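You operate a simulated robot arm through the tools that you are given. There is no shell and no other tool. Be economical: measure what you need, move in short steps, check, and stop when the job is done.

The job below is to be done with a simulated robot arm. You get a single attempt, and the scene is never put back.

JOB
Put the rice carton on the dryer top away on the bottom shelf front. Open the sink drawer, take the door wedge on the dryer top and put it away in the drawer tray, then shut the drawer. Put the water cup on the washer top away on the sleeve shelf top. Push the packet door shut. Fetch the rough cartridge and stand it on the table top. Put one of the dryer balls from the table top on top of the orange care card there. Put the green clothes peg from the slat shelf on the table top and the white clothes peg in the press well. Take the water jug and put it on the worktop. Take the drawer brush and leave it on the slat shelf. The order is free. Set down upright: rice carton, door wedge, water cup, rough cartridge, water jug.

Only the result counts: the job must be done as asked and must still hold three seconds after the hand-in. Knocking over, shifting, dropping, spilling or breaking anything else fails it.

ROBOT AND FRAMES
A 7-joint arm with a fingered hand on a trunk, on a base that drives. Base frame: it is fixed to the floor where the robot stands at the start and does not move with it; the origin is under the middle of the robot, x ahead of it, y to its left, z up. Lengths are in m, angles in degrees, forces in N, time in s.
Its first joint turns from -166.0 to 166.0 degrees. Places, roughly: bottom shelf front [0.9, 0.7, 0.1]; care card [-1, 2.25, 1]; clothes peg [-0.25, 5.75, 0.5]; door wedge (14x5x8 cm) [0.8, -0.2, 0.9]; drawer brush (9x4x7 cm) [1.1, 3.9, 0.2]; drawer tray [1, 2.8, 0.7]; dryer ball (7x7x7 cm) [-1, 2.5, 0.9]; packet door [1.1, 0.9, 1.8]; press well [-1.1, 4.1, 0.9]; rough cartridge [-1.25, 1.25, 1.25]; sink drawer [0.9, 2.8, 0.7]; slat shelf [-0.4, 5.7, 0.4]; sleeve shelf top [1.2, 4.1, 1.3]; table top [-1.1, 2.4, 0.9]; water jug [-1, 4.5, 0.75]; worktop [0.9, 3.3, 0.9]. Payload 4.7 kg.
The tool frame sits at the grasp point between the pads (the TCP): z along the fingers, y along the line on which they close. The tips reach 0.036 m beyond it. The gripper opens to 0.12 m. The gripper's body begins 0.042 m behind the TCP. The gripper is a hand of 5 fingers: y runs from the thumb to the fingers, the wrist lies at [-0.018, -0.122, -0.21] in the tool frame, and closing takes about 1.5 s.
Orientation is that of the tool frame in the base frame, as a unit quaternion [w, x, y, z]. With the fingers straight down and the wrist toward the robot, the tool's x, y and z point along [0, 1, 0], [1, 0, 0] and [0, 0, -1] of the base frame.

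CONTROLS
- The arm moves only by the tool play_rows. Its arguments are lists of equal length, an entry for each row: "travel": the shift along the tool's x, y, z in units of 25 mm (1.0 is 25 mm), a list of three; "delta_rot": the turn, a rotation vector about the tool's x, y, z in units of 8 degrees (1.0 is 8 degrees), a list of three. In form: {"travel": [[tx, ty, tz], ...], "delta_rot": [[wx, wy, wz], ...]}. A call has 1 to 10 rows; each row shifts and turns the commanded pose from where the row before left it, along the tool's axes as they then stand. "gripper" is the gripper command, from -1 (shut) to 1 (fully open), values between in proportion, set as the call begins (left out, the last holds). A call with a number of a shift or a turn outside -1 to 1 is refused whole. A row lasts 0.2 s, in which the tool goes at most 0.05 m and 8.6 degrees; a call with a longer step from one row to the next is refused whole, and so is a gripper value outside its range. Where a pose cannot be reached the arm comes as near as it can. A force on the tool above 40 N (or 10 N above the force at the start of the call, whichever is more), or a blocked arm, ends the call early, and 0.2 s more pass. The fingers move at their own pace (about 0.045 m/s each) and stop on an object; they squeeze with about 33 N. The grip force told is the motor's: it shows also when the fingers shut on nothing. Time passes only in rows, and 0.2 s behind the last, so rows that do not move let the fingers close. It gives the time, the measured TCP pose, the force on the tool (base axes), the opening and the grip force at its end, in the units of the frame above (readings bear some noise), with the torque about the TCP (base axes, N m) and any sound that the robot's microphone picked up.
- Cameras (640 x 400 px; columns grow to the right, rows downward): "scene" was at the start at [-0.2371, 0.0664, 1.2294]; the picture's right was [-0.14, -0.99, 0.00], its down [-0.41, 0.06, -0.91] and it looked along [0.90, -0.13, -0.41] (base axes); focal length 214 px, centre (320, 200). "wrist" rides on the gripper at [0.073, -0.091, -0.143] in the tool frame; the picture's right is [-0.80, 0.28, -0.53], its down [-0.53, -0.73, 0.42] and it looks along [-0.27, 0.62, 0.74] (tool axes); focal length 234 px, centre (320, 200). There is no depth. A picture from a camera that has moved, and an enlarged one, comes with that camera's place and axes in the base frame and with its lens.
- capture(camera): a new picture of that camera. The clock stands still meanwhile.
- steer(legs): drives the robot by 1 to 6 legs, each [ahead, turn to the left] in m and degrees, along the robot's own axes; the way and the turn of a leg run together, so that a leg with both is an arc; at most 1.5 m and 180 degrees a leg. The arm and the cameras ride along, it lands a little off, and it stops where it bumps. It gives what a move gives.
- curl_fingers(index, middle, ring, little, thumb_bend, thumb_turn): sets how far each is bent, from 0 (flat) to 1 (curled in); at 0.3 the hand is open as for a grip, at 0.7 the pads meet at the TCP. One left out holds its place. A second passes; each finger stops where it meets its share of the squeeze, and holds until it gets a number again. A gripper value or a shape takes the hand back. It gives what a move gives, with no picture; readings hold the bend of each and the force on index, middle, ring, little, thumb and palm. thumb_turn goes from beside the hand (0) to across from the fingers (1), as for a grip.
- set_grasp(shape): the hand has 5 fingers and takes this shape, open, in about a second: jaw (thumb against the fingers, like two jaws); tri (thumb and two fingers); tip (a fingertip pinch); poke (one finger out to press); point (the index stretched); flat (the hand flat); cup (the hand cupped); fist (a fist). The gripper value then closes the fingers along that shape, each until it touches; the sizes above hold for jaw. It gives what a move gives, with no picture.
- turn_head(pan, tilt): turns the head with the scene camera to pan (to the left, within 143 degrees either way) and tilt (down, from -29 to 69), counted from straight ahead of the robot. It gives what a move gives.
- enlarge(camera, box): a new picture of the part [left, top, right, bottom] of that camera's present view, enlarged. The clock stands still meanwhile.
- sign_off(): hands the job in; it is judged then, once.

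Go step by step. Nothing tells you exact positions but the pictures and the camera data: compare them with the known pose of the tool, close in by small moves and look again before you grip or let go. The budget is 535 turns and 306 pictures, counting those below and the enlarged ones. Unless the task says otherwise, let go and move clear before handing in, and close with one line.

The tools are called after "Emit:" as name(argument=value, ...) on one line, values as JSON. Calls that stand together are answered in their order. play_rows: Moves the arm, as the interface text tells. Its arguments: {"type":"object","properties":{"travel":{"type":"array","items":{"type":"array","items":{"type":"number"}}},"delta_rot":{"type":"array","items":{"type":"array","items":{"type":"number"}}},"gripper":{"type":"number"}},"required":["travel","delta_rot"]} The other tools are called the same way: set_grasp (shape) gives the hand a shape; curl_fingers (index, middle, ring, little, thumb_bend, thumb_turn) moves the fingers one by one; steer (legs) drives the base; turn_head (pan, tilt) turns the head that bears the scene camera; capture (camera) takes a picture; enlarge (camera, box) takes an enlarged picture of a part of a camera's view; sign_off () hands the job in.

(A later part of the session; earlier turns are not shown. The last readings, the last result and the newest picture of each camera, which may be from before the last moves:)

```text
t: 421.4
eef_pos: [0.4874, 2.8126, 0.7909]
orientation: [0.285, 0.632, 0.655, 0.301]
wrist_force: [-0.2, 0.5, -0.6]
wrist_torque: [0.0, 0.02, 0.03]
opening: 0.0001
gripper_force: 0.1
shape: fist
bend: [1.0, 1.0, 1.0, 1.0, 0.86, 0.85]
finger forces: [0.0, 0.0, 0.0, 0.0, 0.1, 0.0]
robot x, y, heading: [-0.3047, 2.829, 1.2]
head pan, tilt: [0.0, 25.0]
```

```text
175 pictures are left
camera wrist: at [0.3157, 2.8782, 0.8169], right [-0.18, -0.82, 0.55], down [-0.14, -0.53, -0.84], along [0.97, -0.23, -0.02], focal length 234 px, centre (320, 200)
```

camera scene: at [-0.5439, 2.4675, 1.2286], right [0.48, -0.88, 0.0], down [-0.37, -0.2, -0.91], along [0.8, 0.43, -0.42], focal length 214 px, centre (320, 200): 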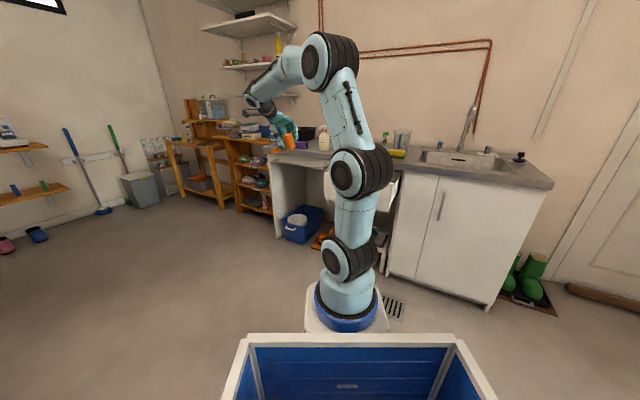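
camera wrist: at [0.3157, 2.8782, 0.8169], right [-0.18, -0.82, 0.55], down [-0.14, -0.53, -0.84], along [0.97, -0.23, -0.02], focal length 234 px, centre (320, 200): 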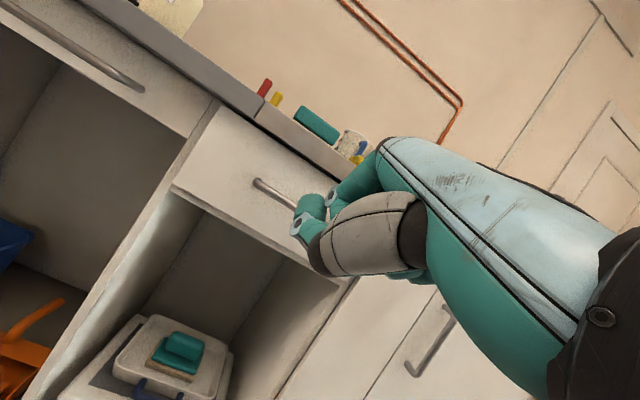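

Drawer shut with the wedge inside. Next: the dryer ball onto the care card. I restore the hand and turn to the table.

Emit:
play_rows(travel=[[0, 0.7, -0.7], [0, 0.7, -0.7], [0, 0.7, -0.7], [0, 0.5, -0.8], [0, 0, 0], [0, 0, 0], [0, 0, 0], [0, 0, 0], [0, 0, 0], [0, 0, 0]], delta_rot=[[0, 0, 0], [0, 0, 0], [0, 0, 0], [0, 0, 0], [1, 0, 0], [1, 0, 0], [1, 0, 0], [1, 0, 0], [1, 0, 0], [1, 0, 0]])

Emit:
play_rows(travel=[[0, 0, -1], [0, 0, -1], [0, 0, -1], [0, 0, -1], [0, 0, -1], [0, 0, -1], [0, 0, -1], [0, 0, -1]], delta_rot=[[0, 0, 0], [0, 0, 0], [0, 0, 0], [0, 0, 0], [0, 0, 0], [0, 0, 0], [0, 0, 0], [0, 0, 0]])

Emit:
set_grasp(shape="jaw")

Emit:
turn_head(pan=130, tilt=25)

Emit:
capture(camera="scene")

```text
t: 423.6
eef_pos: [0.4769, 2.8204, 0.8898]
orientation: [0.028, 0.684, 0.727, 0.052]
wrist_force: [2.4, 0.2, -7.8]
wrist_torque: [0.15, 0.02, 0.04]
opening: 0.0001
gripper_force: 0.1
shape: fist
bend: [1.0, 1.0, 1.0, 1.0, 0.86, 0.85]
finger forces: [0.0, 0.1, 0.1, 0.0, 0.1, 0.0]
out of reach, approached as far as the arm can: row 9, 10
robot x, y, heading: [-0.2978, 2.83, 1.1]
head pan, tilt: [0.0, 25.0]
```

```text
t: 425.4
eef_pos: [0.4537, 2.8117, 1.0927]
orientation: [0.033, 0.684, 0.727, 0.057]
wrist_force: [-0.2, 0.4, 0.0]
wrist_torque: [-0.01, -0.01, 0.0]
opening: 0.0002
gripper_force: 0.0
shape: fist
bend: [1.0, 1.0, 1.0, 1.0, 0.86, 0.85]
finger forces: [0.0, 0.0, 0.0, 0.1, 0.0, 0.1]
robot x, y, heading: [-0.2996, 2.8283, 1.1]
head pan, tilt: [0.0, 25.0]
```

```text
t: 426.2
eef_pos: [0.4536, 2.812, 1.0929]
orientation: [0.033, 0.683, 0.728, 0.057]
wrist_force: [-0.3, -1.1, -0.1]
wrist_torque: [0.01, -0.01, -0.01]
opening: 0.1195
gripper_force: 0.1
shape: jaw
bend: [0.3, 0.3, 0.3, 0.3, 0.3, 0.97]
finger forces: [0.0, 0.1, 0.0, 0.0, 0.0, 0.0]
robot x, y, heading: [-0.2977, 2.8311, 1.3]
head pan, tilt: [0.0, 25.0]
```

```text
t: 428.4
eef_pos: [0.4531, 2.8111, 1.0924]
orientation: [0.033, 0.683, 0.727, 0.057]
wrist_force: [-0.1, -0.1, 0.3]
wrist_torque: [0.01, 0.04, -0.01]
opening: 0.1197
gripper_force: 0.1
shape: jaw
bend: [0.3, 0.3, 0.3, 0.3, 0.3, 0.97]
finger forces: [0.0, 0.0, 0.0, 0.1, 0.1, 0.0]
robot x, y, heading: [-0.3011, 2.829, 1.1]
head pan, tilt: [130.0, 25.0]
```

```text
174 pictures are left
camera scene: at [-0.6906, 2.9722, 1.2286], right [0.75, 0.66, 0.0], down [0.28, -0.32, -0.91], along [-0.6, 0.68, -0.42], focal length 214 px, centre (320, 200)
```

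scene: 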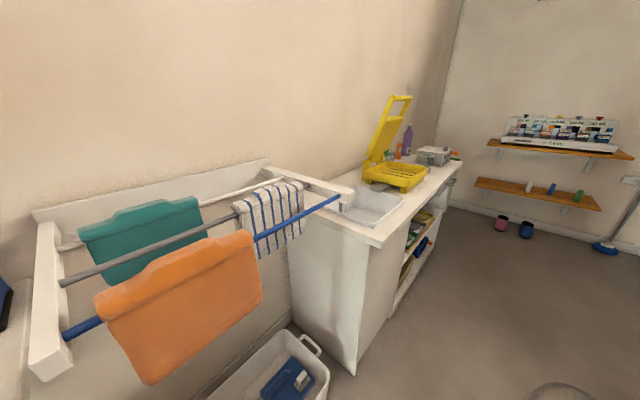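

The airer and towels are north of the table, so I'll turn clockwise. Raising and retracting the hand first, then facing the table.

Emit:
play_rows(travel=[[0, -0.6, -1], [0, -0.6, -1], [0, -0.6, -1], [0, -0.6, -1], [0, -0.6, -1], [0, -0.6, -1]], delta_rot=[[-0.5, 0.2, 0], [-0.2, 0.2, 0], [0, 0, 0], [0, 0, 0], [0, 0, 0], [0, 0, 0]])

Emit:
steer(legs=[[0, -91], [0.42, 0], [0, -90]])

Emit:
turn_head(pan=0, tilt=30)

Emit:
capture(camera="wrist")

Emit:
capture(camera="scene")

```text
t: 429.8
eef_pos: [0.3336, 2.7961, 1.2225]
orientation: [0.046, 0.679, 0.724, 0.11]
wrist_force: [0.6, -0.7, -0.4]
wrist_torque: [0.03, 0.04, 0.0]
opening: 0.1197
gripper_force: 0.1
shape: jaw
bend: [0.3, 0.3, 0.3, 0.3, 0.3, 0.97]
finger forces: [0.1, 0.0, 0.0, 0.0, 0.0, 0.1]
robot x, y, heading: [-0.2996, 2.8361, 1.0]
head pan, tilt: [130.0, 25.0]
```

```text
t: 440.0
eef_pos: [-0.9133, 2.4345, 1.2226]
orientation: [0.111, 0.726, -0.677, -0.045]
wrist_force: [-0.3, -0.2, -0.1]
wrist_torque: [0.04, 0.03, -0.03]
opening: 0.1196
gripper_force: 0.1
shape: jaw
bend: [0.3, 0.3, 0.3, 0.3, 0.3, 0.97]
finger forces: [0.1, 0.1, 0.0, 0.1, 0.1, 0.0]
robot x, y, heading: [-0.2808, 2.4035, -178.7]
head pan, tilt: [130.0, 25.0]
```

```text
t: 442.1
eef_pos: [-0.9124, 2.4342, 1.2231]
orientation: [0.111, 0.727, -0.676, -0.046]
wrist_force: [0.0, 0.4, 0.0]
wrist_torque: [0.02, 0.01, 0.02]
opening: 0.1197
gripper_force: 0.0
shape: jaw
bend: [0.3, 0.3, 0.3, 0.3, 0.3, 0.97]
finger forces: [0.0, 0.0, 0.0, 0.1, 0.0, 0.1]
robot x, y, heading: [-0.2792, 2.4006, -178.5]
head pan, tilt: [0.0, 30.0]
```

```text
173 pictures are left
camera wrist: at [-0.7872, 2.3824, 1.3485], right [-0.22, 0.83, 0.5], down [0.58, 0.53, -0.62], along [-0.78, 0.15, -0.6], focal length 234 px, centre (320, 200)
```

wrist: 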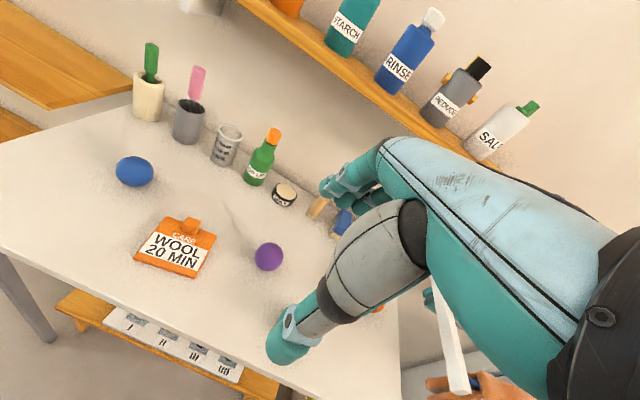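

```text
172 pictures are left
camera scene: at [-0.0364, 2.3294, 1.2206], right [-0.03, 1.0, 0.0], down [0.5, 0.01, -0.87], along [-0.87, -0.02, -0.5], focal length 214 px, centre (320, 200)
```

scene: 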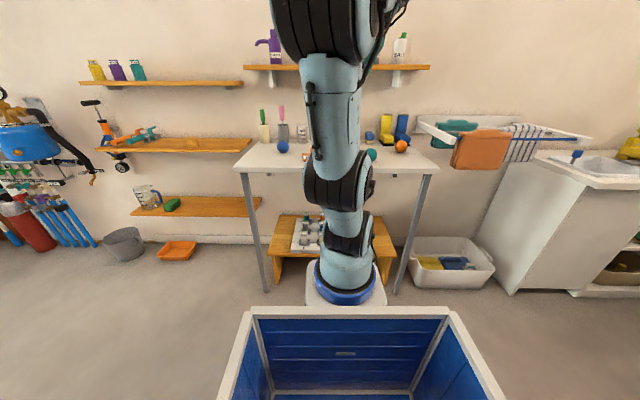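

Triangulated: care card centre ≈ (−1.013, 2.275, 0.90); purple ball ≈ (−1.074, 2.428), radius ~3.3 cm. I straighten the tool and go above the purple ball.

Emit:
play_rows(travel=[[0, 0, 0], [0, 0, 0], [0, 0.93, 0.6], [0, 0.93, 0.6], [0, 0.93, 0.6], [0, 0.93, 0.6], [0, 0.93, 0.6], [0, 0.93, 0.6], [0, 0.93, 0.6]], delta_rot=[[0.81, -0.3, 0], [0.81, -0.3, 0], [0, 0, 0], [0, 0, 0], [0, 0, 0], [0, 0, 0], [0, 0, 0], [0, 0, 0], [0, 0, 0]])

Emit:
capture(camera="wrist")

```text
t: 444.1
eef_pos: [-1.0736, 2.4224, 1.1172]
orientation: [0.0, 0.732, -0.682, 0.0]
wrist_force: [0.1, 0.7, 1.1]
wrist_torque: [0.0, 0.02, 0.0]
opening: 0.1197
gripper_force: 0.0
shape: jaw
bend: [0.3, 0.3, 0.3, 0.3, 0.3, 0.97]
finger forces: [0.0, 0.0, 0.0, 0.0, 0.0, 0.0]
robot x, y, heading: [-0.2796, 2.4019, -178.6]
head pan, tilt: [0.0, 30.0]
```

```text
171 pictures are left
camera wrist: at [-0.9771, 2.3574, 1.2623], right [-0.34, 0.78, 0.52], down [0.69, 0.58, -0.42], along [-0.64, 0.22, -0.74], focal length 234 px, centre (320, 200)
```

wrist: 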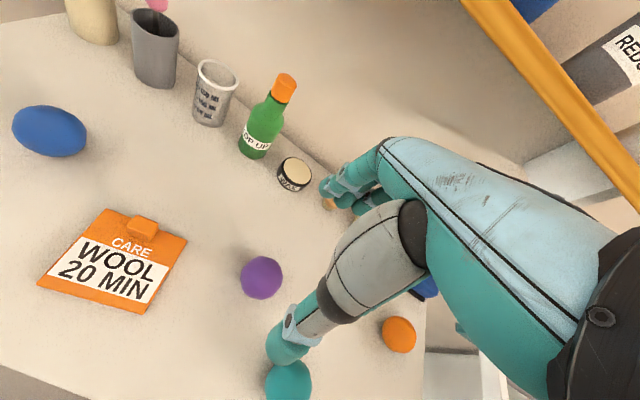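

Emit:
play_rows(travel=[[-0.27, 0.34, 1], [0, 0, 1], [0, 0, 1], [0, 0, 1], [0, 0, 1], [0, 0, 1], [0, 0, 1]], delta_rot=[[0, 0, 0], [0, 0, 0], [0, 0, 0], [0, 0, 0], [0, 0, 0], [0, 0, 0], [0, 0, 0]])

Emit:
capture(camera="wrist")

```text
t: 445.7
eef_pos: [-1.0849, 2.4294, 0.9422]
orientation: [0.001, 0.731, -0.682, 0.0]
wrist_force: [-0.7, 0.6, -0.7]
wrist_torque: [-0.05, 0.04, 0.04]
opening: 0.1197
gripper_force: 0.0
shape: jaw
bend: [0.3, 0.3, 0.3, 0.3, 0.3, 0.97]
finger forces: [0.0, 0.1, 0.0, 0.0, 0.0, 0.0]
robot x, y, heading: [-0.2812, 2.4006, -178.5]
head pan, tilt: [0.0, 30.0]
```

```text
170 pictures are left
camera wrist: at [-0.989, 2.3636, 1.0865], right [-0.33, 0.78, 0.52], down [0.69, 0.58, -0.42], along [-0.64, 0.22, -0.74], focal length 234 px, centre (320, 200)
```

wrist: 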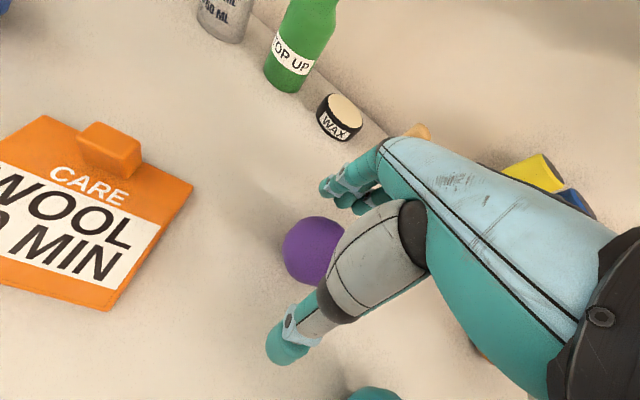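

Emit:
play_rows(travel=[[0.25, -0.2, 0], [0, 0, 0]], delta_rot=[[0, 0, 0], [0, 0, 0]])

Emit:
play_rows(travel=[[0, 0, 0], [0, 0, 0], [0, 0, 0], [0, 0, 0], [0, 0, 0], [0, 0, 0], [0, 0, 0], [0, 0, 0]], delta_rot=[[0, 0, 0], [0, 0, 0], [0, 0, 0], [0, 0, 0], [0, 0, 0], [0, 0, 0], [0, 0, 0], [0, 0, 0]], gripper=-1)

Emit:
play_rows(travel=[[0, 0, -0.8], [0, 0, -0.8], [0, 0, -0.8], [0, 0, -0.8]], delta_rot=[[0, 0, 0], [0, 0, 0], [0, 0, 0], [0, 0, 0]])

Emit:
capture(camera="wrist")

```text
t: 446.3
eef_pos: [-1.0787, 2.4248, 0.942]
orientation: [0.0, 0.731, -0.682, 0.001]
wrist_force: [0.5, 0.4, -0.6]
wrist_torque: [-0.01, -0.02, -0.01]
opening: 0.1197
gripper_force: 0.0
shape: jaw
bend: [0.3, 0.3, 0.3, 0.3, 0.3, 0.97]
finger forces: [0.0, 0.0, 0.1, 0.0, 0.0, 0.1]
robot x, y, heading: [-0.2757, 2.4051, -178.2]
head pan, tilt: [0.0, 30.0]
```

```text
t: 448.1
eef_pos: [-1.0783, 2.4245, 0.9418]
orientation: [0.0, 0.732, -0.681, 0.001]
wrist_force: [0.7, 0.8, 1.0]
wrist_torque: [0.0, -0.04, 0.01]
opening: 0.0516
gripper_force: 33.3
shape: jaw
bend: [0.74, 0.47, 0.49, 0.47, 0.72, 1.0]
finger forces: [14.4, 9.1, 3.4, 0.0, 26.4, 0.0]
robot x, y, heading: [-0.2775, 2.4022, -178.7]
head pan, tilt: [0.0, 30.0]
```

```text
t: 449.1
eef_pos: [-1.0785, 2.4216, 1.0219]
orientation: [0.0, 0.731, -0.682, 0.001]
wrist_force: [-0.8, -0.8, -0.6]
wrist_torque: [0.0, -0.04, -0.03]
opening: 0.0513
gripper_force: 32.6
shape: jaw
bend: [0.74, 0.47, 0.49, 0.47, 0.72, 1.0]
finger forces: [14.6, 9.1, 3.2, 0.0, 25.9, 0.0]
robot x, y, heading: [-0.2783, 2.4074, -178.4]
head pan, tilt: [0.0, 30.0]
```

```text
169 pictures are left
camera wrist: at [-0.9829, 2.3558, 1.1672], right [-0.34, 0.78, 0.52], down [0.69, 0.58, -0.42], along [-0.64, 0.22, -0.74], focal length 234 px, centre (320, 200)
```

wrist: 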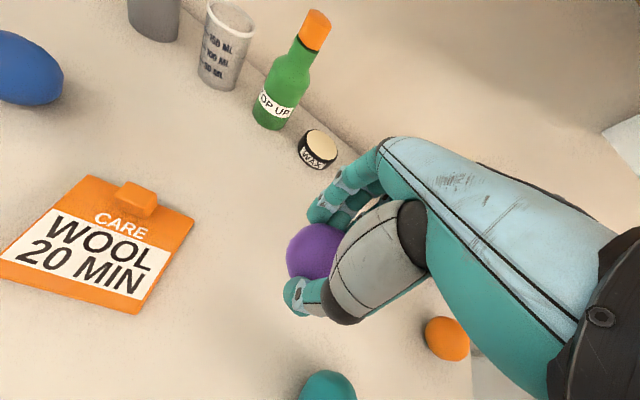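

Emit:
play_rows(travel=[[0.88, -0.33, 0], [0.88, -0.33, 0], [0.88, -0.33, 0], [0.88, -0.33, 0], [0.88, -0.33, 0], [0.88, -0.33, 0], [0.88, -0.33, 0]], delta_rot=[[0, 0, 0], [0, 0, 0], [0, 0, 0], [0, 0, 0], [0, 0, 0], [0, 0, 0], [0, 0, 0]])

Emit:
capture(camera="wrist")

```text
t: 450.7
eef_pos: [-1.0107, 2.2733, 1.0205]
orientation: [0.0, 0.732, -0.682, 0.0]
wrist_force: [1.1, 0.4, -0.7]
wrist_torque: [-0.01, 0.04, 0.03]
opening: 0.0513
gripper_force: 32.5
shape: jaw
bend: [0.74, 0.47, 0.49, 0.47, 0.72, 1.0]
finger forces: [14.6, 9.2, 3.3, 0.0, 25.9, 0.1]
robot x, y, heading: [-0.281, 2.4033, -178.6]
head pan, tilt: [0.0, 30.0]
```

```text
168 pictures are left
camera wrist: at [-0.9145, 2.2071, 1.165], right [-0.34, 0.78, 0.52], down [0.69, 0.58, -0.42], along [-0.64, 0.22, -0.74], focal length 234 px, centre (320, 200)
```

wrist: 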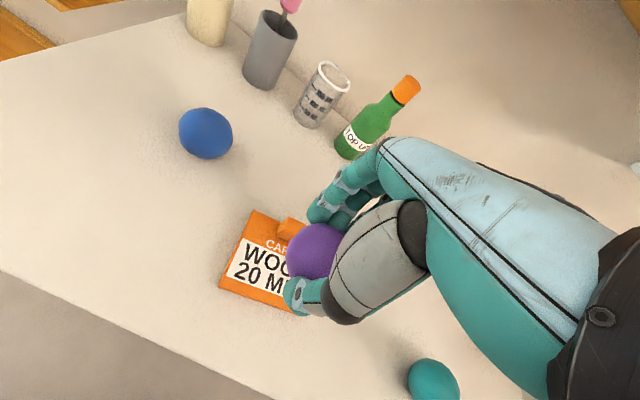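

Emit:
play_rows(travel=[[-0.36, 0, 0.6], [0, 0, 0.8], [0, 0, 0.6], [0, 0, 0.3], [0, 0, 0.2]], delta_rot=[[0, 0, 0], [0, 0, 0], [0, 0, 0], [0, 0, 0], [0, 0, 0]])

Emit:
capture(camera="wrist")

```text
t: 451.9
eef_pos: [-1.0103, 2.2826, 0.9582]
orientation: [0.001, 0.732, -0.681, 0.001]
wrist_force: [0.0, -0.4, -0.1]
wrist_torque: [-0.01, 0.0, 0.0]
opening: 0.051
gripper_force: 33.4
shape: jaw
bend: [0.74, 0.47, 0.49, 0.47, 0.72, 1.0]
finger forces: [14.6, 9.1, 3.4, 0.0, 26.0, 0.1]
robot x, y, heading: [-0.2826, 2.4029, -178.7]
head pan, tilt: [0.0, 30.0]
```

```text
167 pictures are left
camera wrist: at [-0.9141, 2.217, 1.1036], right [-0.34, 0.78, 0.52], down [0.69, 0.58, -0.42], along [-0.64, 0.22, -0.74], focal length 234 px, centre (320, 200)
```

wrist: 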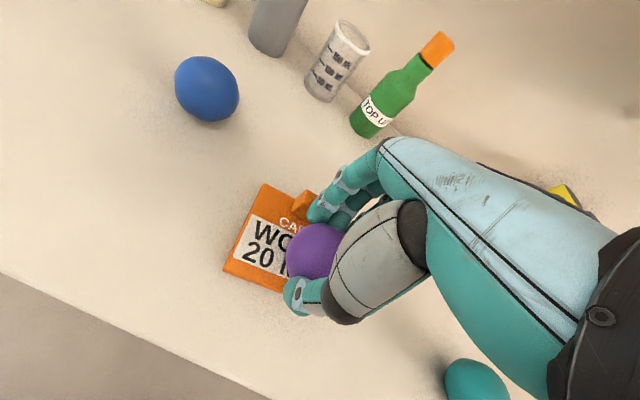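

Emit:
play_rows(travel=[[0, -0.35, 0], [0, 0, 0.12], [0, 0, 0.1]], delta_rot=[[0, 0, 0], [0, 0, 0], [0, 0, 0]])

Emit:
play_rows(travel=[[0, 0, 0.1]], delta_rot=[[0, 0, 0]])

```text
t: 452.7
eef_pos: [-1.0005, 2.2823, 0.9522]
orientation: [0.0, 0.732, -0.682, 0.001]
wrist_force: [0.4, 0.3, 0.9]
wrist_torque: [-0.02, 0.0, 0.03]
opening: 0.0511
gripper_force: 33.0
shape: jaw
bend: [0.74, 0.47, 0.49, 0.47, 0.72, 1.0]
finger forces: [14.7, 9.1, 3.4, 0.0, 25.8, 0.0]
robot x, y, heading: [-0.281, 2.4035, -178.6]
head pan, tilt: [0.0, 30.0]
```

```text
t: 453.1
eef_pos: [-1.002, 2.2832, 0.9525]
orientation: [0.001, 0.731, -0.682, 0.0]
wrist_force: [0.9, 0.5, 7.5]
wrist_torque: [0.07, -0.12, -0.02]
opening: 0.0515
gripper_force: 32.9
shape: jaw
bend: [0.74, 0.47, 0.49, 0.47, 0.73, 1.0]
finger forces: [14.8, 9.5, 4.1, 0.0, 28.4, 0.0]
robot x, y, heading: [-0.2756, 2.4038, -178.7]
head pan, tilt: [0.0, 30.0]
```

Ball touches the card. Opening a little and lifting.

Emit:
play_rows(travel=[[0, 0, -0.05], [0, 0, 0], [0, 0, 0], [0, 0, 0], [0, 0, 0]], delta_rot=[[0, 0, 0], [0, 0, 0], [0, 0, 0], [0, 0, 0], [0, 0, 0]], gripper=0.25)

Emit:
capture(camera="wrist")

```text
t: 454.3
eef_pos: [-1.0018, 2.2836, 0.953]
orientation: [0.0, 0.731, -0.682, 0.001]
wrist_force: [-0.7, -0.4, -0.1]
wrist_torque: [-0.03, 0.03, 0.01]
opening: 0.0743
gripper_force: 0.1
shape: jaw
bend: [0.28, 0.4, 0.37, 0.42, 0.64, 1.0]
finger forces: [0.1, 0.0, 0.1, 0.0, 0.0, 0.1]
robot x, y, heading: [-0.28, 2.4053, -178.7]
head pan, tilt: [0.0, 30.0]
```

```text
166 pictures are left
camera wrist: at [-0.9055, 2.2171, 1.0976], right [-0.34, 0.78, 0.52], down [0.69, 0.58, -0.42], along [-0.64, 0.22, -0.74], focal length 234 px, centre (320, 200)
```

wrist: 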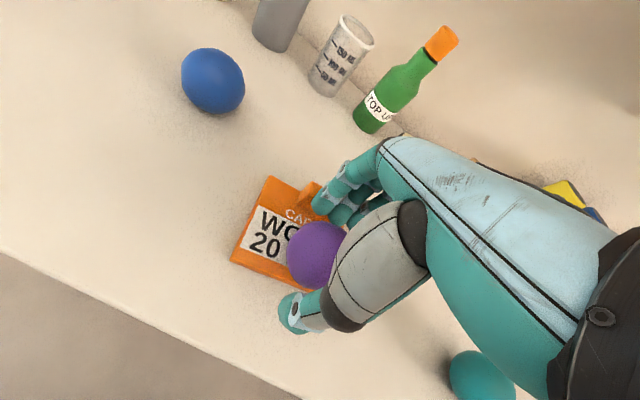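

Ball rests; lifting straight up.

Emit:
play_rows(travel=[[0, 0, -0.5], [0, 0, -0.8], [0, 0, -1], [0, 0, -1], [0, 0, -1], [0, 0, -1], [0, 0, -1], [0, 0, -1], [0, 0, -1]], delta_rot=[[0, 0, 0], [0, 0, 0], [0, 0, 0], [0, 0, 0], [0, 0, 0], [0, 0, 0], [0, 0, 0], [0, 0, 0], [0, 0, 0]])

Emit:
capture(camera="wrist")

```text
t: 456.3
eef_pos: [-0.9999, 2.2834, 1.1608]
orientation: [-0.001, 0.731, -0.682, 0.001]
wrist_force: [0.6, -0.3, 0.2]
wrist_torque: [0.0, -0.03, -0.01]
opening: 0.0747
gripper_force: 0.0
shape: jaw
bend: [0.28, 0.4, 0.37, 0.42, 0.64, 1.0]
finger forces: [0.1, 0.0, 0.1, 0.0, 0.0, 0.1]
robot x, y, heading: [-0.2775, 2.4068, -178.4]
head pan, tilt: [0.0, 30.0]
```

```text
165 pictures are left
camera wrist: at [-0.9051, 2.2177, 1.3053], right [-0.34, 0.78, 0.52], down [0.69, 0.58, -0.42], along [-0.64, 0.22, -0.74], focal length 234 px, centre (320, 200)
```

wrist: 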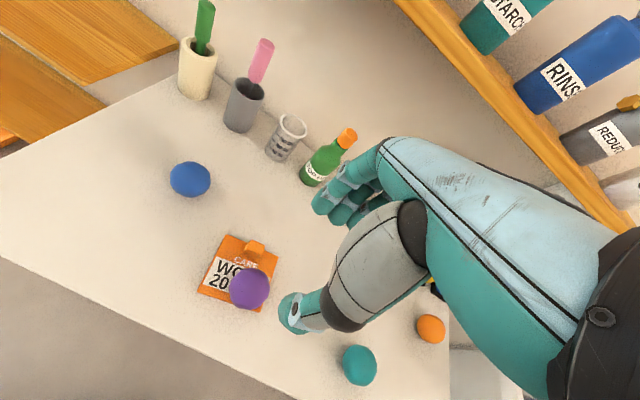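

The ball rests on the card. Next the rough cartridge; I look left along the wall shelves.

Emit:
turn_head(pan=45, tilt=5)

Emit:
capture(camera="scene")

Emit:
enlarge(camera="scene", box=[200, 120, 520, 320])

```text
t: 457.4
eef_pos: [-1.0005, 2.2843, 1.1603]
orientation: [0.001, 0.731, -0.682, 0.002]
wrist_force: [-0.3, -0.2, -0.4]
wrist_torque: [-0.01, 0.02, -0.03]
opening: 0.0746
gripper_force: 0.0
shape: jaw
bend: [0.28, 0.4, 0.37, 0.42, 0.64, 1.0]
finger forces: [0.0, 0.0, 0.0, 0.1, 0.0, 0.0]
robot x, y, heading: [-0.2803, 2.4032, -178.2]
head pan, tilt: [45.0, 5.0]
```

```text
164 pictures are left
camera scene: at [-0.0093, 2.2652, 1.261], right [-0.72, 0.69, 0.0], down [0.06, 0.06, -1.0], along [-0.69, -0.72, -0.09], focal length 214 px, centre (320, 200)
```

scene: 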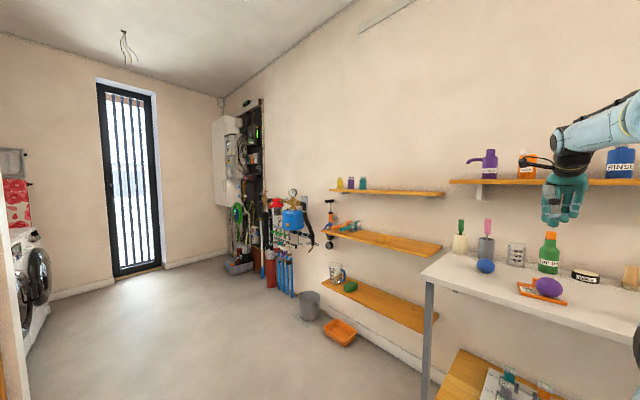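

```text
2.00 times, centred on (360, 220) of scene
camera zoom: at [-0.0093, 2.2652, 1.261], right [-0.72, 0.69, 0.0], down [0.06, 0.06, -1.0], along [-0.69, -0.72, -0.09], focal length 429 px, centre (240, 160)
```

zoom: 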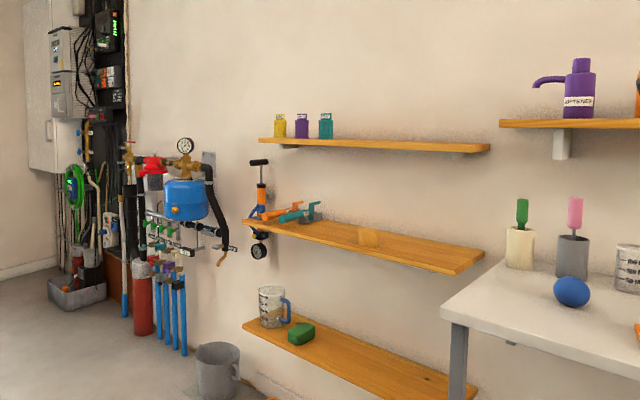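

Three little cartridges (yellow, purple, teal) stand on the upper shelf near y≈1.2. I drive there to read their labels.

Emit:
play_rows(travel=[[0, -0.6, -1], [0, -0.6, -1], [0, -0.6, -1], [0, -0.6, -1], [0, -0.6, -1], [0, -0.6, -1]], delta_rot=[[0, 0, 0], [0, 0, 0], [0, 0, 0], [0, 0, 0], [0, 0, 0], [0, 0, 0]], gripper=1)

Emit:
steer(legs=[[0, 88], [1.15, 0], [0, -90]])

Emit:
turn_head(pan=-5, tilt=5)

Emit:
capture(camera="scene")

Emit:
capture(camera="wrist")

```text
t: 458.8
eef_pos: [-0.9152, 2.2894, 1.3126]
orientation: [0.001, 0.732, -0.682, 0.001]
wrist_force: [-0.6, -0.4, -0.1]
wrist_torque: [0.03, -0.01, -0.02]
opening: 0.1196
gripper_force: 0.1
shape: jaw
bend: [0.3, 0.3, 0.3, 0.3, 0.3, 0.98]
finger forces: [0.1, 0.0, 0.0, 0.0, 0.1, 0.0]
robot x, y, heading: [-0.2785, 2.4047, -178.6]
head pan, tilt: [45.0, 5.0]
```

```text
t: 472.5
eef_pos: [-0.8778, 1.125, 1.3119]
orientation: [0.001, 0.73, -0.683, 0.001]
wrist_force: [0.1, 0.5, 0.2]
wrist_torque: [-0.01, -0.01, -0.01]
opening: 0.1198
gripper_force: 0.1
shape: jaw
bend: [0.3, 0.3, 0.3, 0.3, 0.3, 0.98]
finger forces: [0.0, 0.0, 0.0, 0.0, 0.0, 0.1]
robot x, y, heading: [-0.2415, 1.235, -179.0]
head pan, tilt: [45.0, 5.0]
```

```text
t: 473.7
eef_pos: [-0.876, 1.1244, 1.3111]
orientation: [0.0, 0.729, -0.684, 0.001]
wrist_force: [-0.1, -0.3, -0.1]
wrist_torque: [0.0, 0.0, 0.02]
opening: 0.1197
gripper_force: 0.1
shape: jaw
bend: [0.3, 0.3, 0.3, 0.3, 0.3, 0.98]
finger forces: [0.1, 0.0, 0.0, 0.0, 0.1, 0.1]
robot x, y, heading: [-0.2412, 1.2372, -179.1]
head pan, tilt: [-5.0, 5.0]
```

```text
162 pictures are left
camera scene: at [0.0014, 1.167, 1.261], right [0.07, 1.0, 0.0], down [0.09, -0.01, -1.0], along [-0.99, 0.07, -0.09], focal length 214 px, centre (320, 200)
```

scene: 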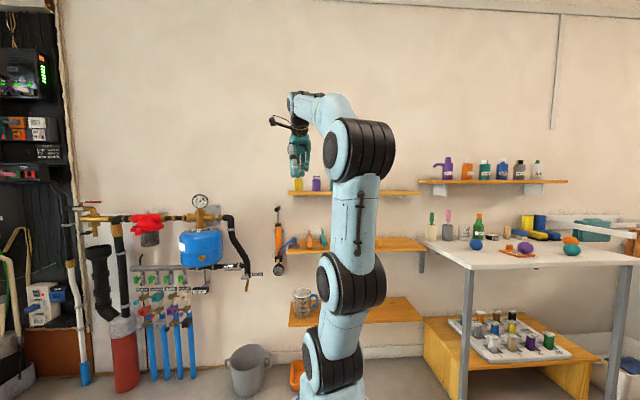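

```text
161 pictures are left
camera wrist: at [-0.7805, 1.0578, 1.4563], right [-0.33, 0.78, 0.52], down [0.7, 0.58, -0.42], along [-0.64, 0.23, -0.74], focal length 234 px, centre (320, 200)
```

wrist: 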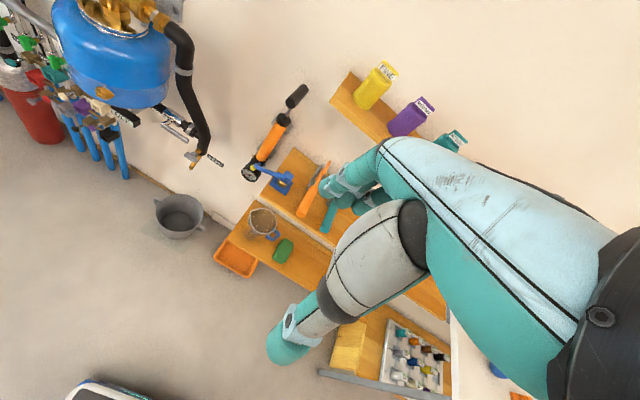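

Emit:
enlarge(camera="wrist", box=[320, 40, 480, 150])

Emit:
enlarge(camera="scene", box=[280, 160, 360, 210])

```text
3.64 times, centred on (400, 95) of wrist
camera zoom: at [-0.7805, 1.0578, 1.4563], right [-0.33, 0.78, 0.52], down [0.7, 0.58, -0.42], along [-0.64, 0.23, -0.74], focal length 852 px, centre (29, 582)
```

zoom: 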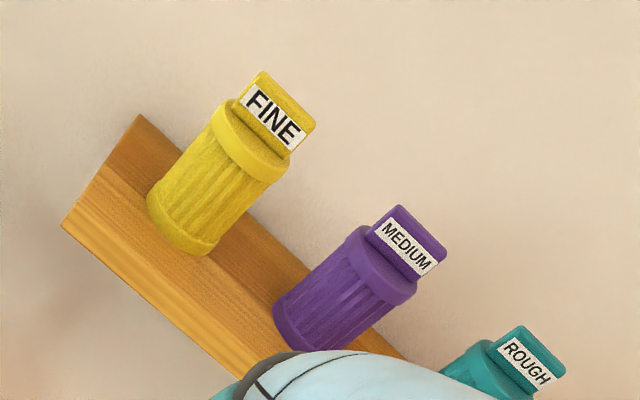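

```text
8.00 times, centred on (320, 185) of scene
camera zoom: at [0.0014, 1.167, 1.261], right [0.07, 1.0, 0.0], down [0.09, -0.01, -1.0], along [-0.99, 0.07, -0.09], focal length 1716 px, centre (320, 320)
```

zoom: 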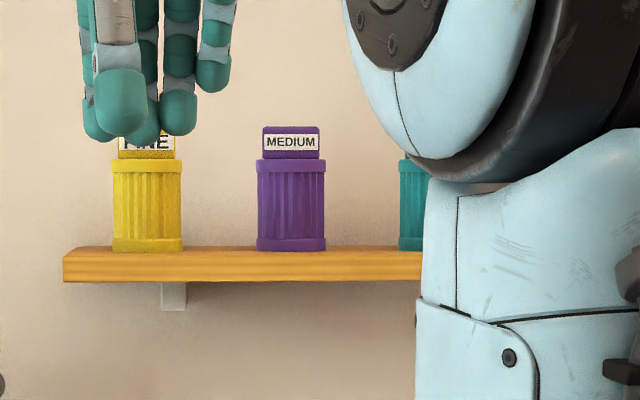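

The teal cartridge is ROUGH, at about (−1.31, 1.348), shelf at z≈1.20. I raise the hand a bit, turn it sideways and move close.

Emit:
play_rows(travel=[[0, 0, -1], [0, 0, -1], [0, 0, -0.5], [0, 0, 0], [0, 0, 0], [0, 0, 0], [0, 0, 0], [0, 0, 0]], delta_rot=[[0, 0, -1], [0, 0, -1], [0, 0, -1], [0, 0, -1], [0, 0, -1], [0, 0, -1], [0, 0, -1], [0, 0, 0]], gripper=0.6)

Emit:
steer(legs=[[0, -12], [0.25, 0]])

Emit:
capture(camera="wrist")

```text
t: 475.5
eef_pos: [-0.8747, 1.1243, 1.3742]
orientation: [0.0, 0.966, -0.26, 0.001]
wrist_force: [0.5, -0.2, -0.8]
wrist_torque: [0.01, 0.0, 0.01]
opening: 0.0964
gripper_force: 0.0
shape: jaw
bend: [0.26, 0.34, 0.32, 0.33, 0.52, 0.99]
finger forces: [0.1, 0.0, 0.1, 0.1, 0.1, 0.0]
robot x, y, heading: [-0.2395, 1.2344, -178.9]
head pan, tilt: [-5.0, 5.0]
```

```text
t: 478.1
eef_pos: [-1.1412, 1.302, 1.374]
orientation: [0.001, 0.934, -0.358, 0.002]
wrist_force: [0.8, 0.0, -0.2]
wrist_torque: [-0.01, 0.03, 0.02]
opening: 0.0962
gripper_force: 0.0
shape: jaw
bend: [0.26, 0.34, 0.32, 0.33, 0.52, 0.99]
finger forces: [0.1, 0.0, 0.0, 0.0, 0.0, 0.1]
robot x, y, heading: [-0.4968, 1.2821, 169.5]
head pan, tilt: [-5.0, 5.0]
```

```text
158 pictures are left
camera wrist: at [-1.0261, 1.3217, 1.5191], right [-0.79, 0.33, 0.52], down [0.09, 0.9, -0.43], along [-0.61, -0.29, -0.74], focal length 234 px, centre (320, 200)
```

wrist: 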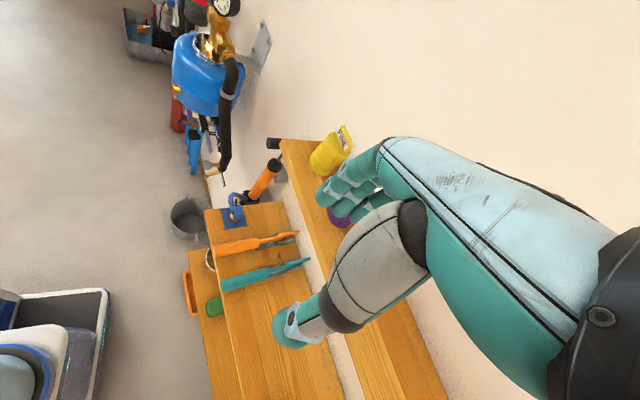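

Emit:
enlarge(camera="scene", box=[260, 140, 420, 240])

```text
4.00 times, centred on (340, 190) of scene
camera zoom: at [-0.2731, 1.1682, 1.261], right [0.27, 0.96, 0.0], down [0.08, -0.02, -1.0], along [-0.96, 0.27, -0.09], focal length 858 px, centre (240, 240)
```

zoom: 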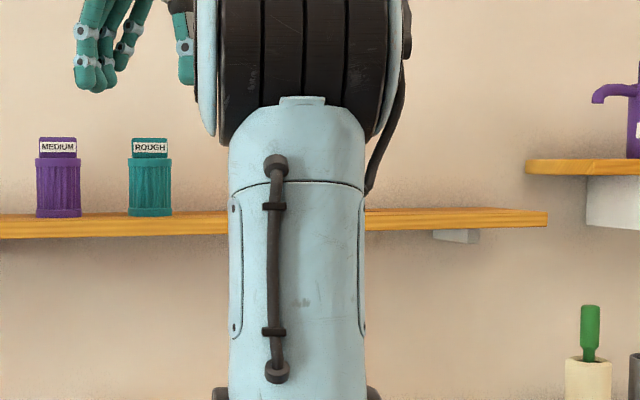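

Emit:
steer(legs=[[0.08, 0]])

Emit:
play_rows(travel=[[-0.86, 0.39, 0], [-0.86, 0.39, 0], [-0.86, 0.39, 0], [-0.86, 0.39, 0]], delta_rot=[[0, 0, 0], [0, 0, 0], [0, 0, 0], [0, 0, 0]])

Emit:
capture(camera="wrist")

Emit:
enlarge(camera="scene", box=[240, 120, 400, 220])

```text
t: 479.2
eef_pos: [-1.2167, 1.3161, 1.3748]
orientation: [0.0, 0.934, -0.358, 0.001]
wrist_force: [-0.4, 0.3, -0.7]
wrist_torque: [0.0, 0.0, -0.01]
opening: 0.096
gripper_force: 0.0
shape: jaw
bend: [0.26, 0.34, 0.32, 0.33, 0.52, 0.99]
finger forces: [0.0, 0.0, 0.1, 0.0, 0.0, 0.0]
robot x, y, heading: [-0.5714, 1.2939, 169.4]
head pan, tilt: [-5.0, 5.0]
```

```text
t: 480.2
eef_pos: [-1.3068, 1.3444, 1.3755]
orientation: [0.001, 0.934, -0.358, 0.0]
wrist_force: [0.6, 0.5, 0.3]
wrist_torque: [0.05, 0.07, -0.02]
opening: 0.0961
gripper_force: 0.1
shape: jaw
bend: [0.26, 0.34, 0.32, 0.33, 0.52, 0.99]
finger forces: [0.0, 0.1, 0.1, 0.0, 0.0, 0.0]
robot x, y, heading: [-0.5745, 1.2979, 169.7]
head pan, tilt: [-5.0, 5.0]
```

```text
156 pictures are left
camera wrist: at [-1.1923, 1.3627, 1.5201], right [-0.78, 0.33, 0.53], down [0.09, 0.9, -0.43], along [-0.61, -0.29, -0.74], focal length 234 px, centre (320, 200)
```

wrist: 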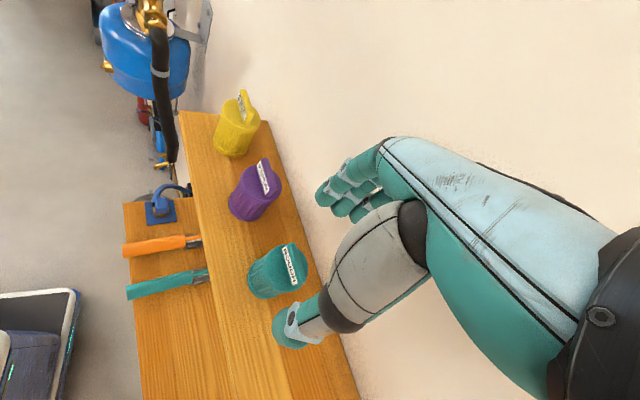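

```text
4.00 times, centred on (320, 170) of scene
camera zoom: at [-0.3493, 1.1823, 1.261], right [0.27, 0.96, 0.0], down [0.08, -0.02, -1.0], along [-0.96, 0.26, -0.09], focal length 858 px, centre (320, 320)
```

zoom: 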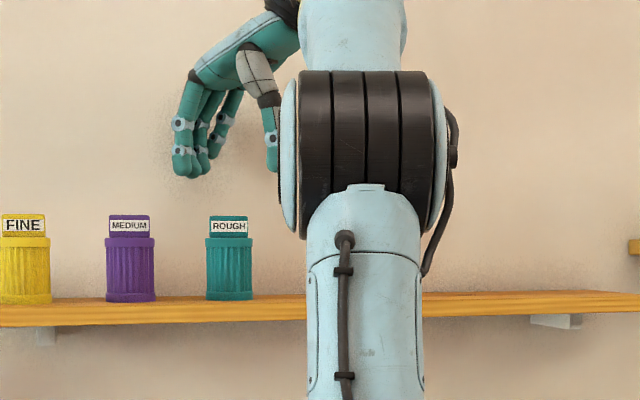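

Hand is centred over ROUGH. Lowering and gripping.

Emit:
play_rows(travel=[[0, 0, 1], [0, 0, 1], [0, 0, 1], [0, 0, 1]], delta_rot=[[0, 0, 0], [0, 0, 0], [0, 0, 0], [0, 0, 0]])

Emit:
play_rows(travel=[[0, 0, 0.6], [0, 0, 0.3]], delta_rot=[[0, 0, 0], [0, 0, 0]])

Emit:
capture(camera="wrist")

Emit:
enlarge(camera="scene", box=[240, 120, 400, 220])

```text
t: 481.2
eef_pos: [-1.3072, 1.3425, 1.2758]
orientation: [0.0, 0.934, -0.357, 0.001]
wrist_force: [-0.1, -1.0, -0.5]
wrist_torque: [0.0, -0.01, 0.01]
opening: 0.0961
gripper_force: 0.1
shape: jaw
bend: [0.26, 0.34, 0.32, 0.33, 0.52, 0.99]
finger forces: [0.1, 0.0, 0.1, 0.1, 0.0, 0.0]
robot x, y, heading: [-0.5708, 1.2937, 169.7]
head pan, tilt: [-5.0, 5.0]
```

```text
t: 481.8
eef_pos: [-1.3062, 1.3438, 1.2518]
orientation: [0.0, 0.934, -0.358, 0.001]
wrist_force: [-0.2, -0.2, 0.4]
wrist_torque: [0.0, 0.0, -0.02]
opening: 0.0963
gripper_force: 0.2
shape: jaw
bend: [0.26, 0.34, 0.32, 0.33, 0.52, 0.99]
finger forces: [0.0, 0.0, 0.0, 0.1, 0.0, 0.0]
robot x, y, heading: [-0.5742, 1.2992, 169.7]
head pan, tilt: [-5.0, 5.0]
```

```text
154 pictures are left
camera wrist: at [-1.192, 1.3631, 1.397], right [-0.79, 0.33, 0.52], down [0.09, 0.9, -0.43], along [-0.61, -0.29, -0.74], focal length 234 px, centre (320, 200)
```

wrist: 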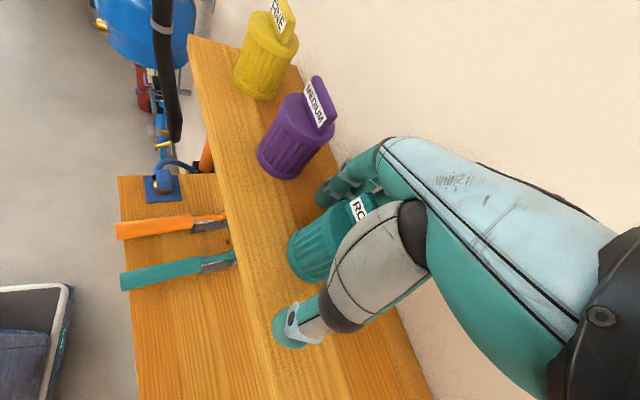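

```text
4.00 times, centred on (320, 170) of scene
camera zoom: at [-0.3495, 1.1824, 1.261], right [0.27, 0.96, 0.0], down [0.08, -0.02, -1.0], along [-0.96, 0.27, -0.09], focal length 858 px, centre (320, 320)
```

zoom: 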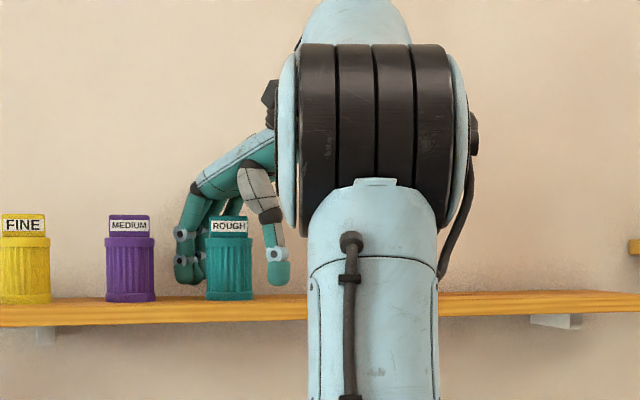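

Emit:
play_rows(travel=[[0, 0, 0], [0, 0, 0], [0, 0, 0], [0, 0, 0], [0, 0, 0], [0, 0, 0], [0, 0, 0], [0, 0, 0]], delta_rot=[[0, 0, 0], [0, 0, 0], [0, 0, 0], [0, 0, 0], [0, 0, 0], [0, 0, 0], [0, 0, 0], [0, 0, 0]], gripper=-1)

Emit:
play_rows(travel=[[0, 0, -0.5], [0, 0, -0.8], [0, 0, -0.8], [0, 0, -0.8], [0, 0, -0.8], [0, 0, -0.8]], delta_rot=[[0, 0, 0], [0, 0, 0], [0, 0, 0], [0, 0, 0], [0, 0, 0], [0, 0, 0]])

Emit:
capture(camera="wrist")

Emit:
enlarge(camera="scene", box=[240, 120, 400, 220])

```text
t: 483.6
eef_pos: [-1.3078, 1.344, 1.2523]
orientation: [0.0, 0.934, -0.358, 0.001]
wrist_force: [-0.1, 0.2, -0.8]
wrist_torque: [0.02, -0.01, 0.0]
opening: 0.0431
gripper_force: 33.4
shape: jaw
bend: [0.74, 0.49, 0.55, 0.51, 0.74, 1.0]
finger forces: [15.0, 8.9, 3.5, 0.1, 27.1, 0.1]
robot x, y, heading: [-0.569, 1.295, 169.4]
head pan, tilt: [-5.0, 5.0]
```

```text
t: 485.0
eef_pos: [-1.3075, 1.3444, 1.3628]
orientation: [0.0, 0.934, -0.357, 0.001]
wrist_force: [0.9, -0.2, -0.8]
wrist_torque: [0.01, -0.01, 0.01]
opening: 0.0426
gripper_force: 32.7
shape: jaw
bend: [0.74, 0.49, 0.55, 0.51, 0.74, 1.0]
finger forces: [15.0, 8.8, 3.6, 0.0, 27.1, 0.1]
robot x, y, heading: [-0.5735, 1.2981, 169.4]
head pan, tilt: [-5.0, 5.0]
```

```text
152 pictures are left
camera wrist: at [-1.193, 1.3641, 1.5077], right [-0.79, 0.33, 0.52], down [0.09, 0.9, -0.43], along [-0.61, -0.29, -0.74], focal length 234 px, centre (320, 200)
```

wrist: 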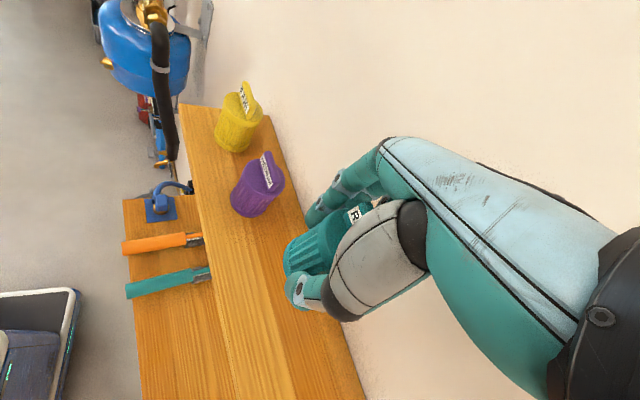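

```text
4.00 times, centred on (320, 170) of scene
camera zoom: at [-0.3496, 1.1824, 1.261], right [0.27, 0.96, 0.0], down [0.08, -0.02, -1.0], along [-0.96, 0.27, -0.09], focal length 858 px, centre (320, 320)
```

zoom: 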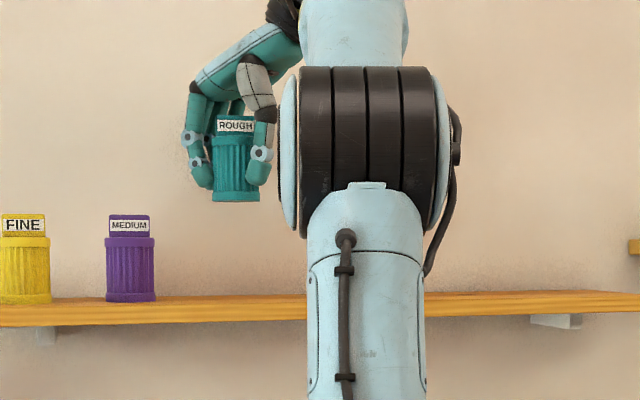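

ROUGH is held upright. I back off, turn the tool to its normal heading, and drive to the table.

Emit:
steer(legs=[[-0.33, 0]])

Emit:
play_rows(travel=[[0, 0, 0], [0, 0, 0], [0, 0, 0], [0, 0, 0], [0, 0, 0], [0, 0, 0], [0, 0, 0], [0, 0, 0]], delta_rot=[[0, 0, 1], [0, 0, 1], [0, 0, 1], [0, 0, 1], [0, 0, 1], [0, 0, 1], [0, 0, 1], [0, 0, 0.5]])

Emit:
steer(legs=[[0, -79.4], [1.17, 0], [0, 90]])

Emit:
capture(camera="wrist")

```text
t: 487.1
eef_pos: [-0.9808, 1.2849, 1.363]
orientation: [0.0, 0.934, -0.358, 0.001]
wrist_force: [0.0, 0.6, -1.1]
wrist_torque: [0.01, -0.01, -0.03]
opening: 0.0432
gripper_force: 33.0
shape: jaw
bend: [0.74, 0.49, 0.55, 0.51, 0.74, 1.0]
finger forces: [15.0, 8.8, 3.6, 0.0, 27.1, 0.0]
robot x, y, heading: [-0.2484, 1.2357, 169.5]
head pan, tilt: [-5.0, 5.0]
```

```text
t: 488.9
eef_pos: [-0.9813, 1.2836, 1.3621]
orientation: [-0.001, -0.63, 0.777, 0.0]
wrist_force: [0.1, 0.8, -1.0]
wrist_torque: [-0.03, -0.01, 0.01]
opening: 0.0432
gripper_force: 33.0
shape: jaw
bend: [0.74, 0.49, 0.55, 0.51, 0.74, 1.0]
finger forces: [15.0, 9.0, 3.7, 0.0, 27.1, 0.1]
robot x, y, heading: [-0.2421, 1.2381, 169.8]
head pan, tilt: [-5.0, 5.0]
```

```text
t: 502.2
eef_pos: [-0.974, 2.3437, 1.3633]
orientation: [0.001, -0.692, 0.721, -0.002]
wrist_force: [-0.7, 1.1, -0.1]
wrist_torque: [-0.01, 0.01, -0.01]
opening: 0.0425
gripper_force: 33.2
shape: jaw
bend: [0.74, 0.49, 0.55, 0.51, 0.74, 1.0]
finger forces: [15.1, 8.7, 3.6, 0.0, 26.2, 0.0]
robot x, y, heading: [-0.2448, 2.4173, 178.7]
head pan, tilt: [-5.0, 5.0]
```

```text
150 pictures are left
camera wrist: at [-0.886, 2.2675, 1.5073], right [-0.25, 0.82, 0.52], down [0.75, 0.5, -0.42], along [-0.61, 0.29, -0.74], focal length 234 px, centre (320, 200)
```

wrist: 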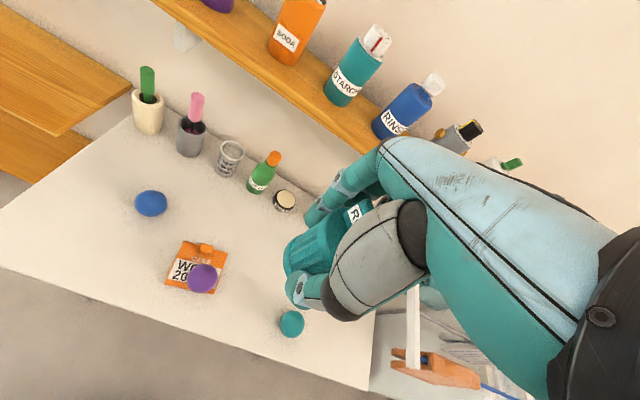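

Emit:
play_rows(travel=[[-0.8, 0.8, 0.4], [-0.8, 0.85, 1], [-0.8, 0.9, 1], [-0.8, 0.9, 1], [0, 0, 1], [0, 0, 1], [0, 0, 1], [0, 0, 1], [0, 0, 1], [0, 0, 1]], delta_rot=[[0, 0, 0], [0, 0, 0], [0, 0, 0], [0, 0, 0], [0, 0, 0], [0, 0, 0], [0, 0, 0], [0, 0, 0], [0, 0, 0], [0, 0, 0]])

Emit:
capture(camera="wrist")

```text
t: 504.4
eef_pos: [-1.0552, 2.4277, 1.1261]
orientation: [-0.001, -0.693, 0.721, -0.001]
wrist_force: [-0.1, 0.1, -0.4]
wrist_torque: [0.01, 0.0, -0.01]
opening: 0.0423
gripper_force: 33.2
shape: jaw
bend: [0.74, 0.5, 0.55, 0.51, 0.74, 1.0]
finger forces: [15.2, 8.8, 4.0, 0.0, 26.4, 0.0]
robot x, y, heading: [-0.2416, 2.419, 179.0]
head pan, tilt: [-5.0, 5.0]
```

```text
149 pictures are left
camera wrist: at [-0.9681, 2.3522, 1.271], right [-0.25, 0.82, 0.52], down [0.75, 0.5, -0.42], along [-0.61, 0.29, -0.74], focal length 234 px, centre (320, 200)
```

wrist: 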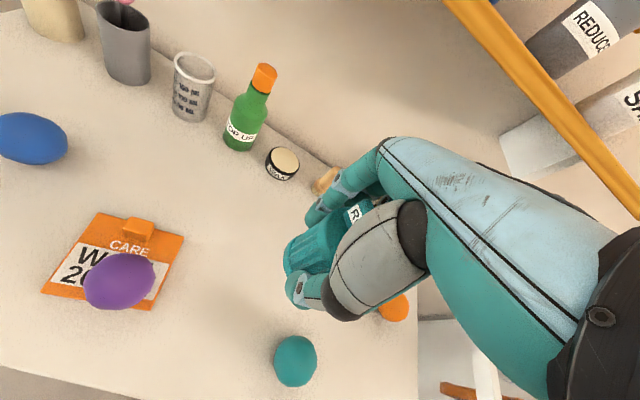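

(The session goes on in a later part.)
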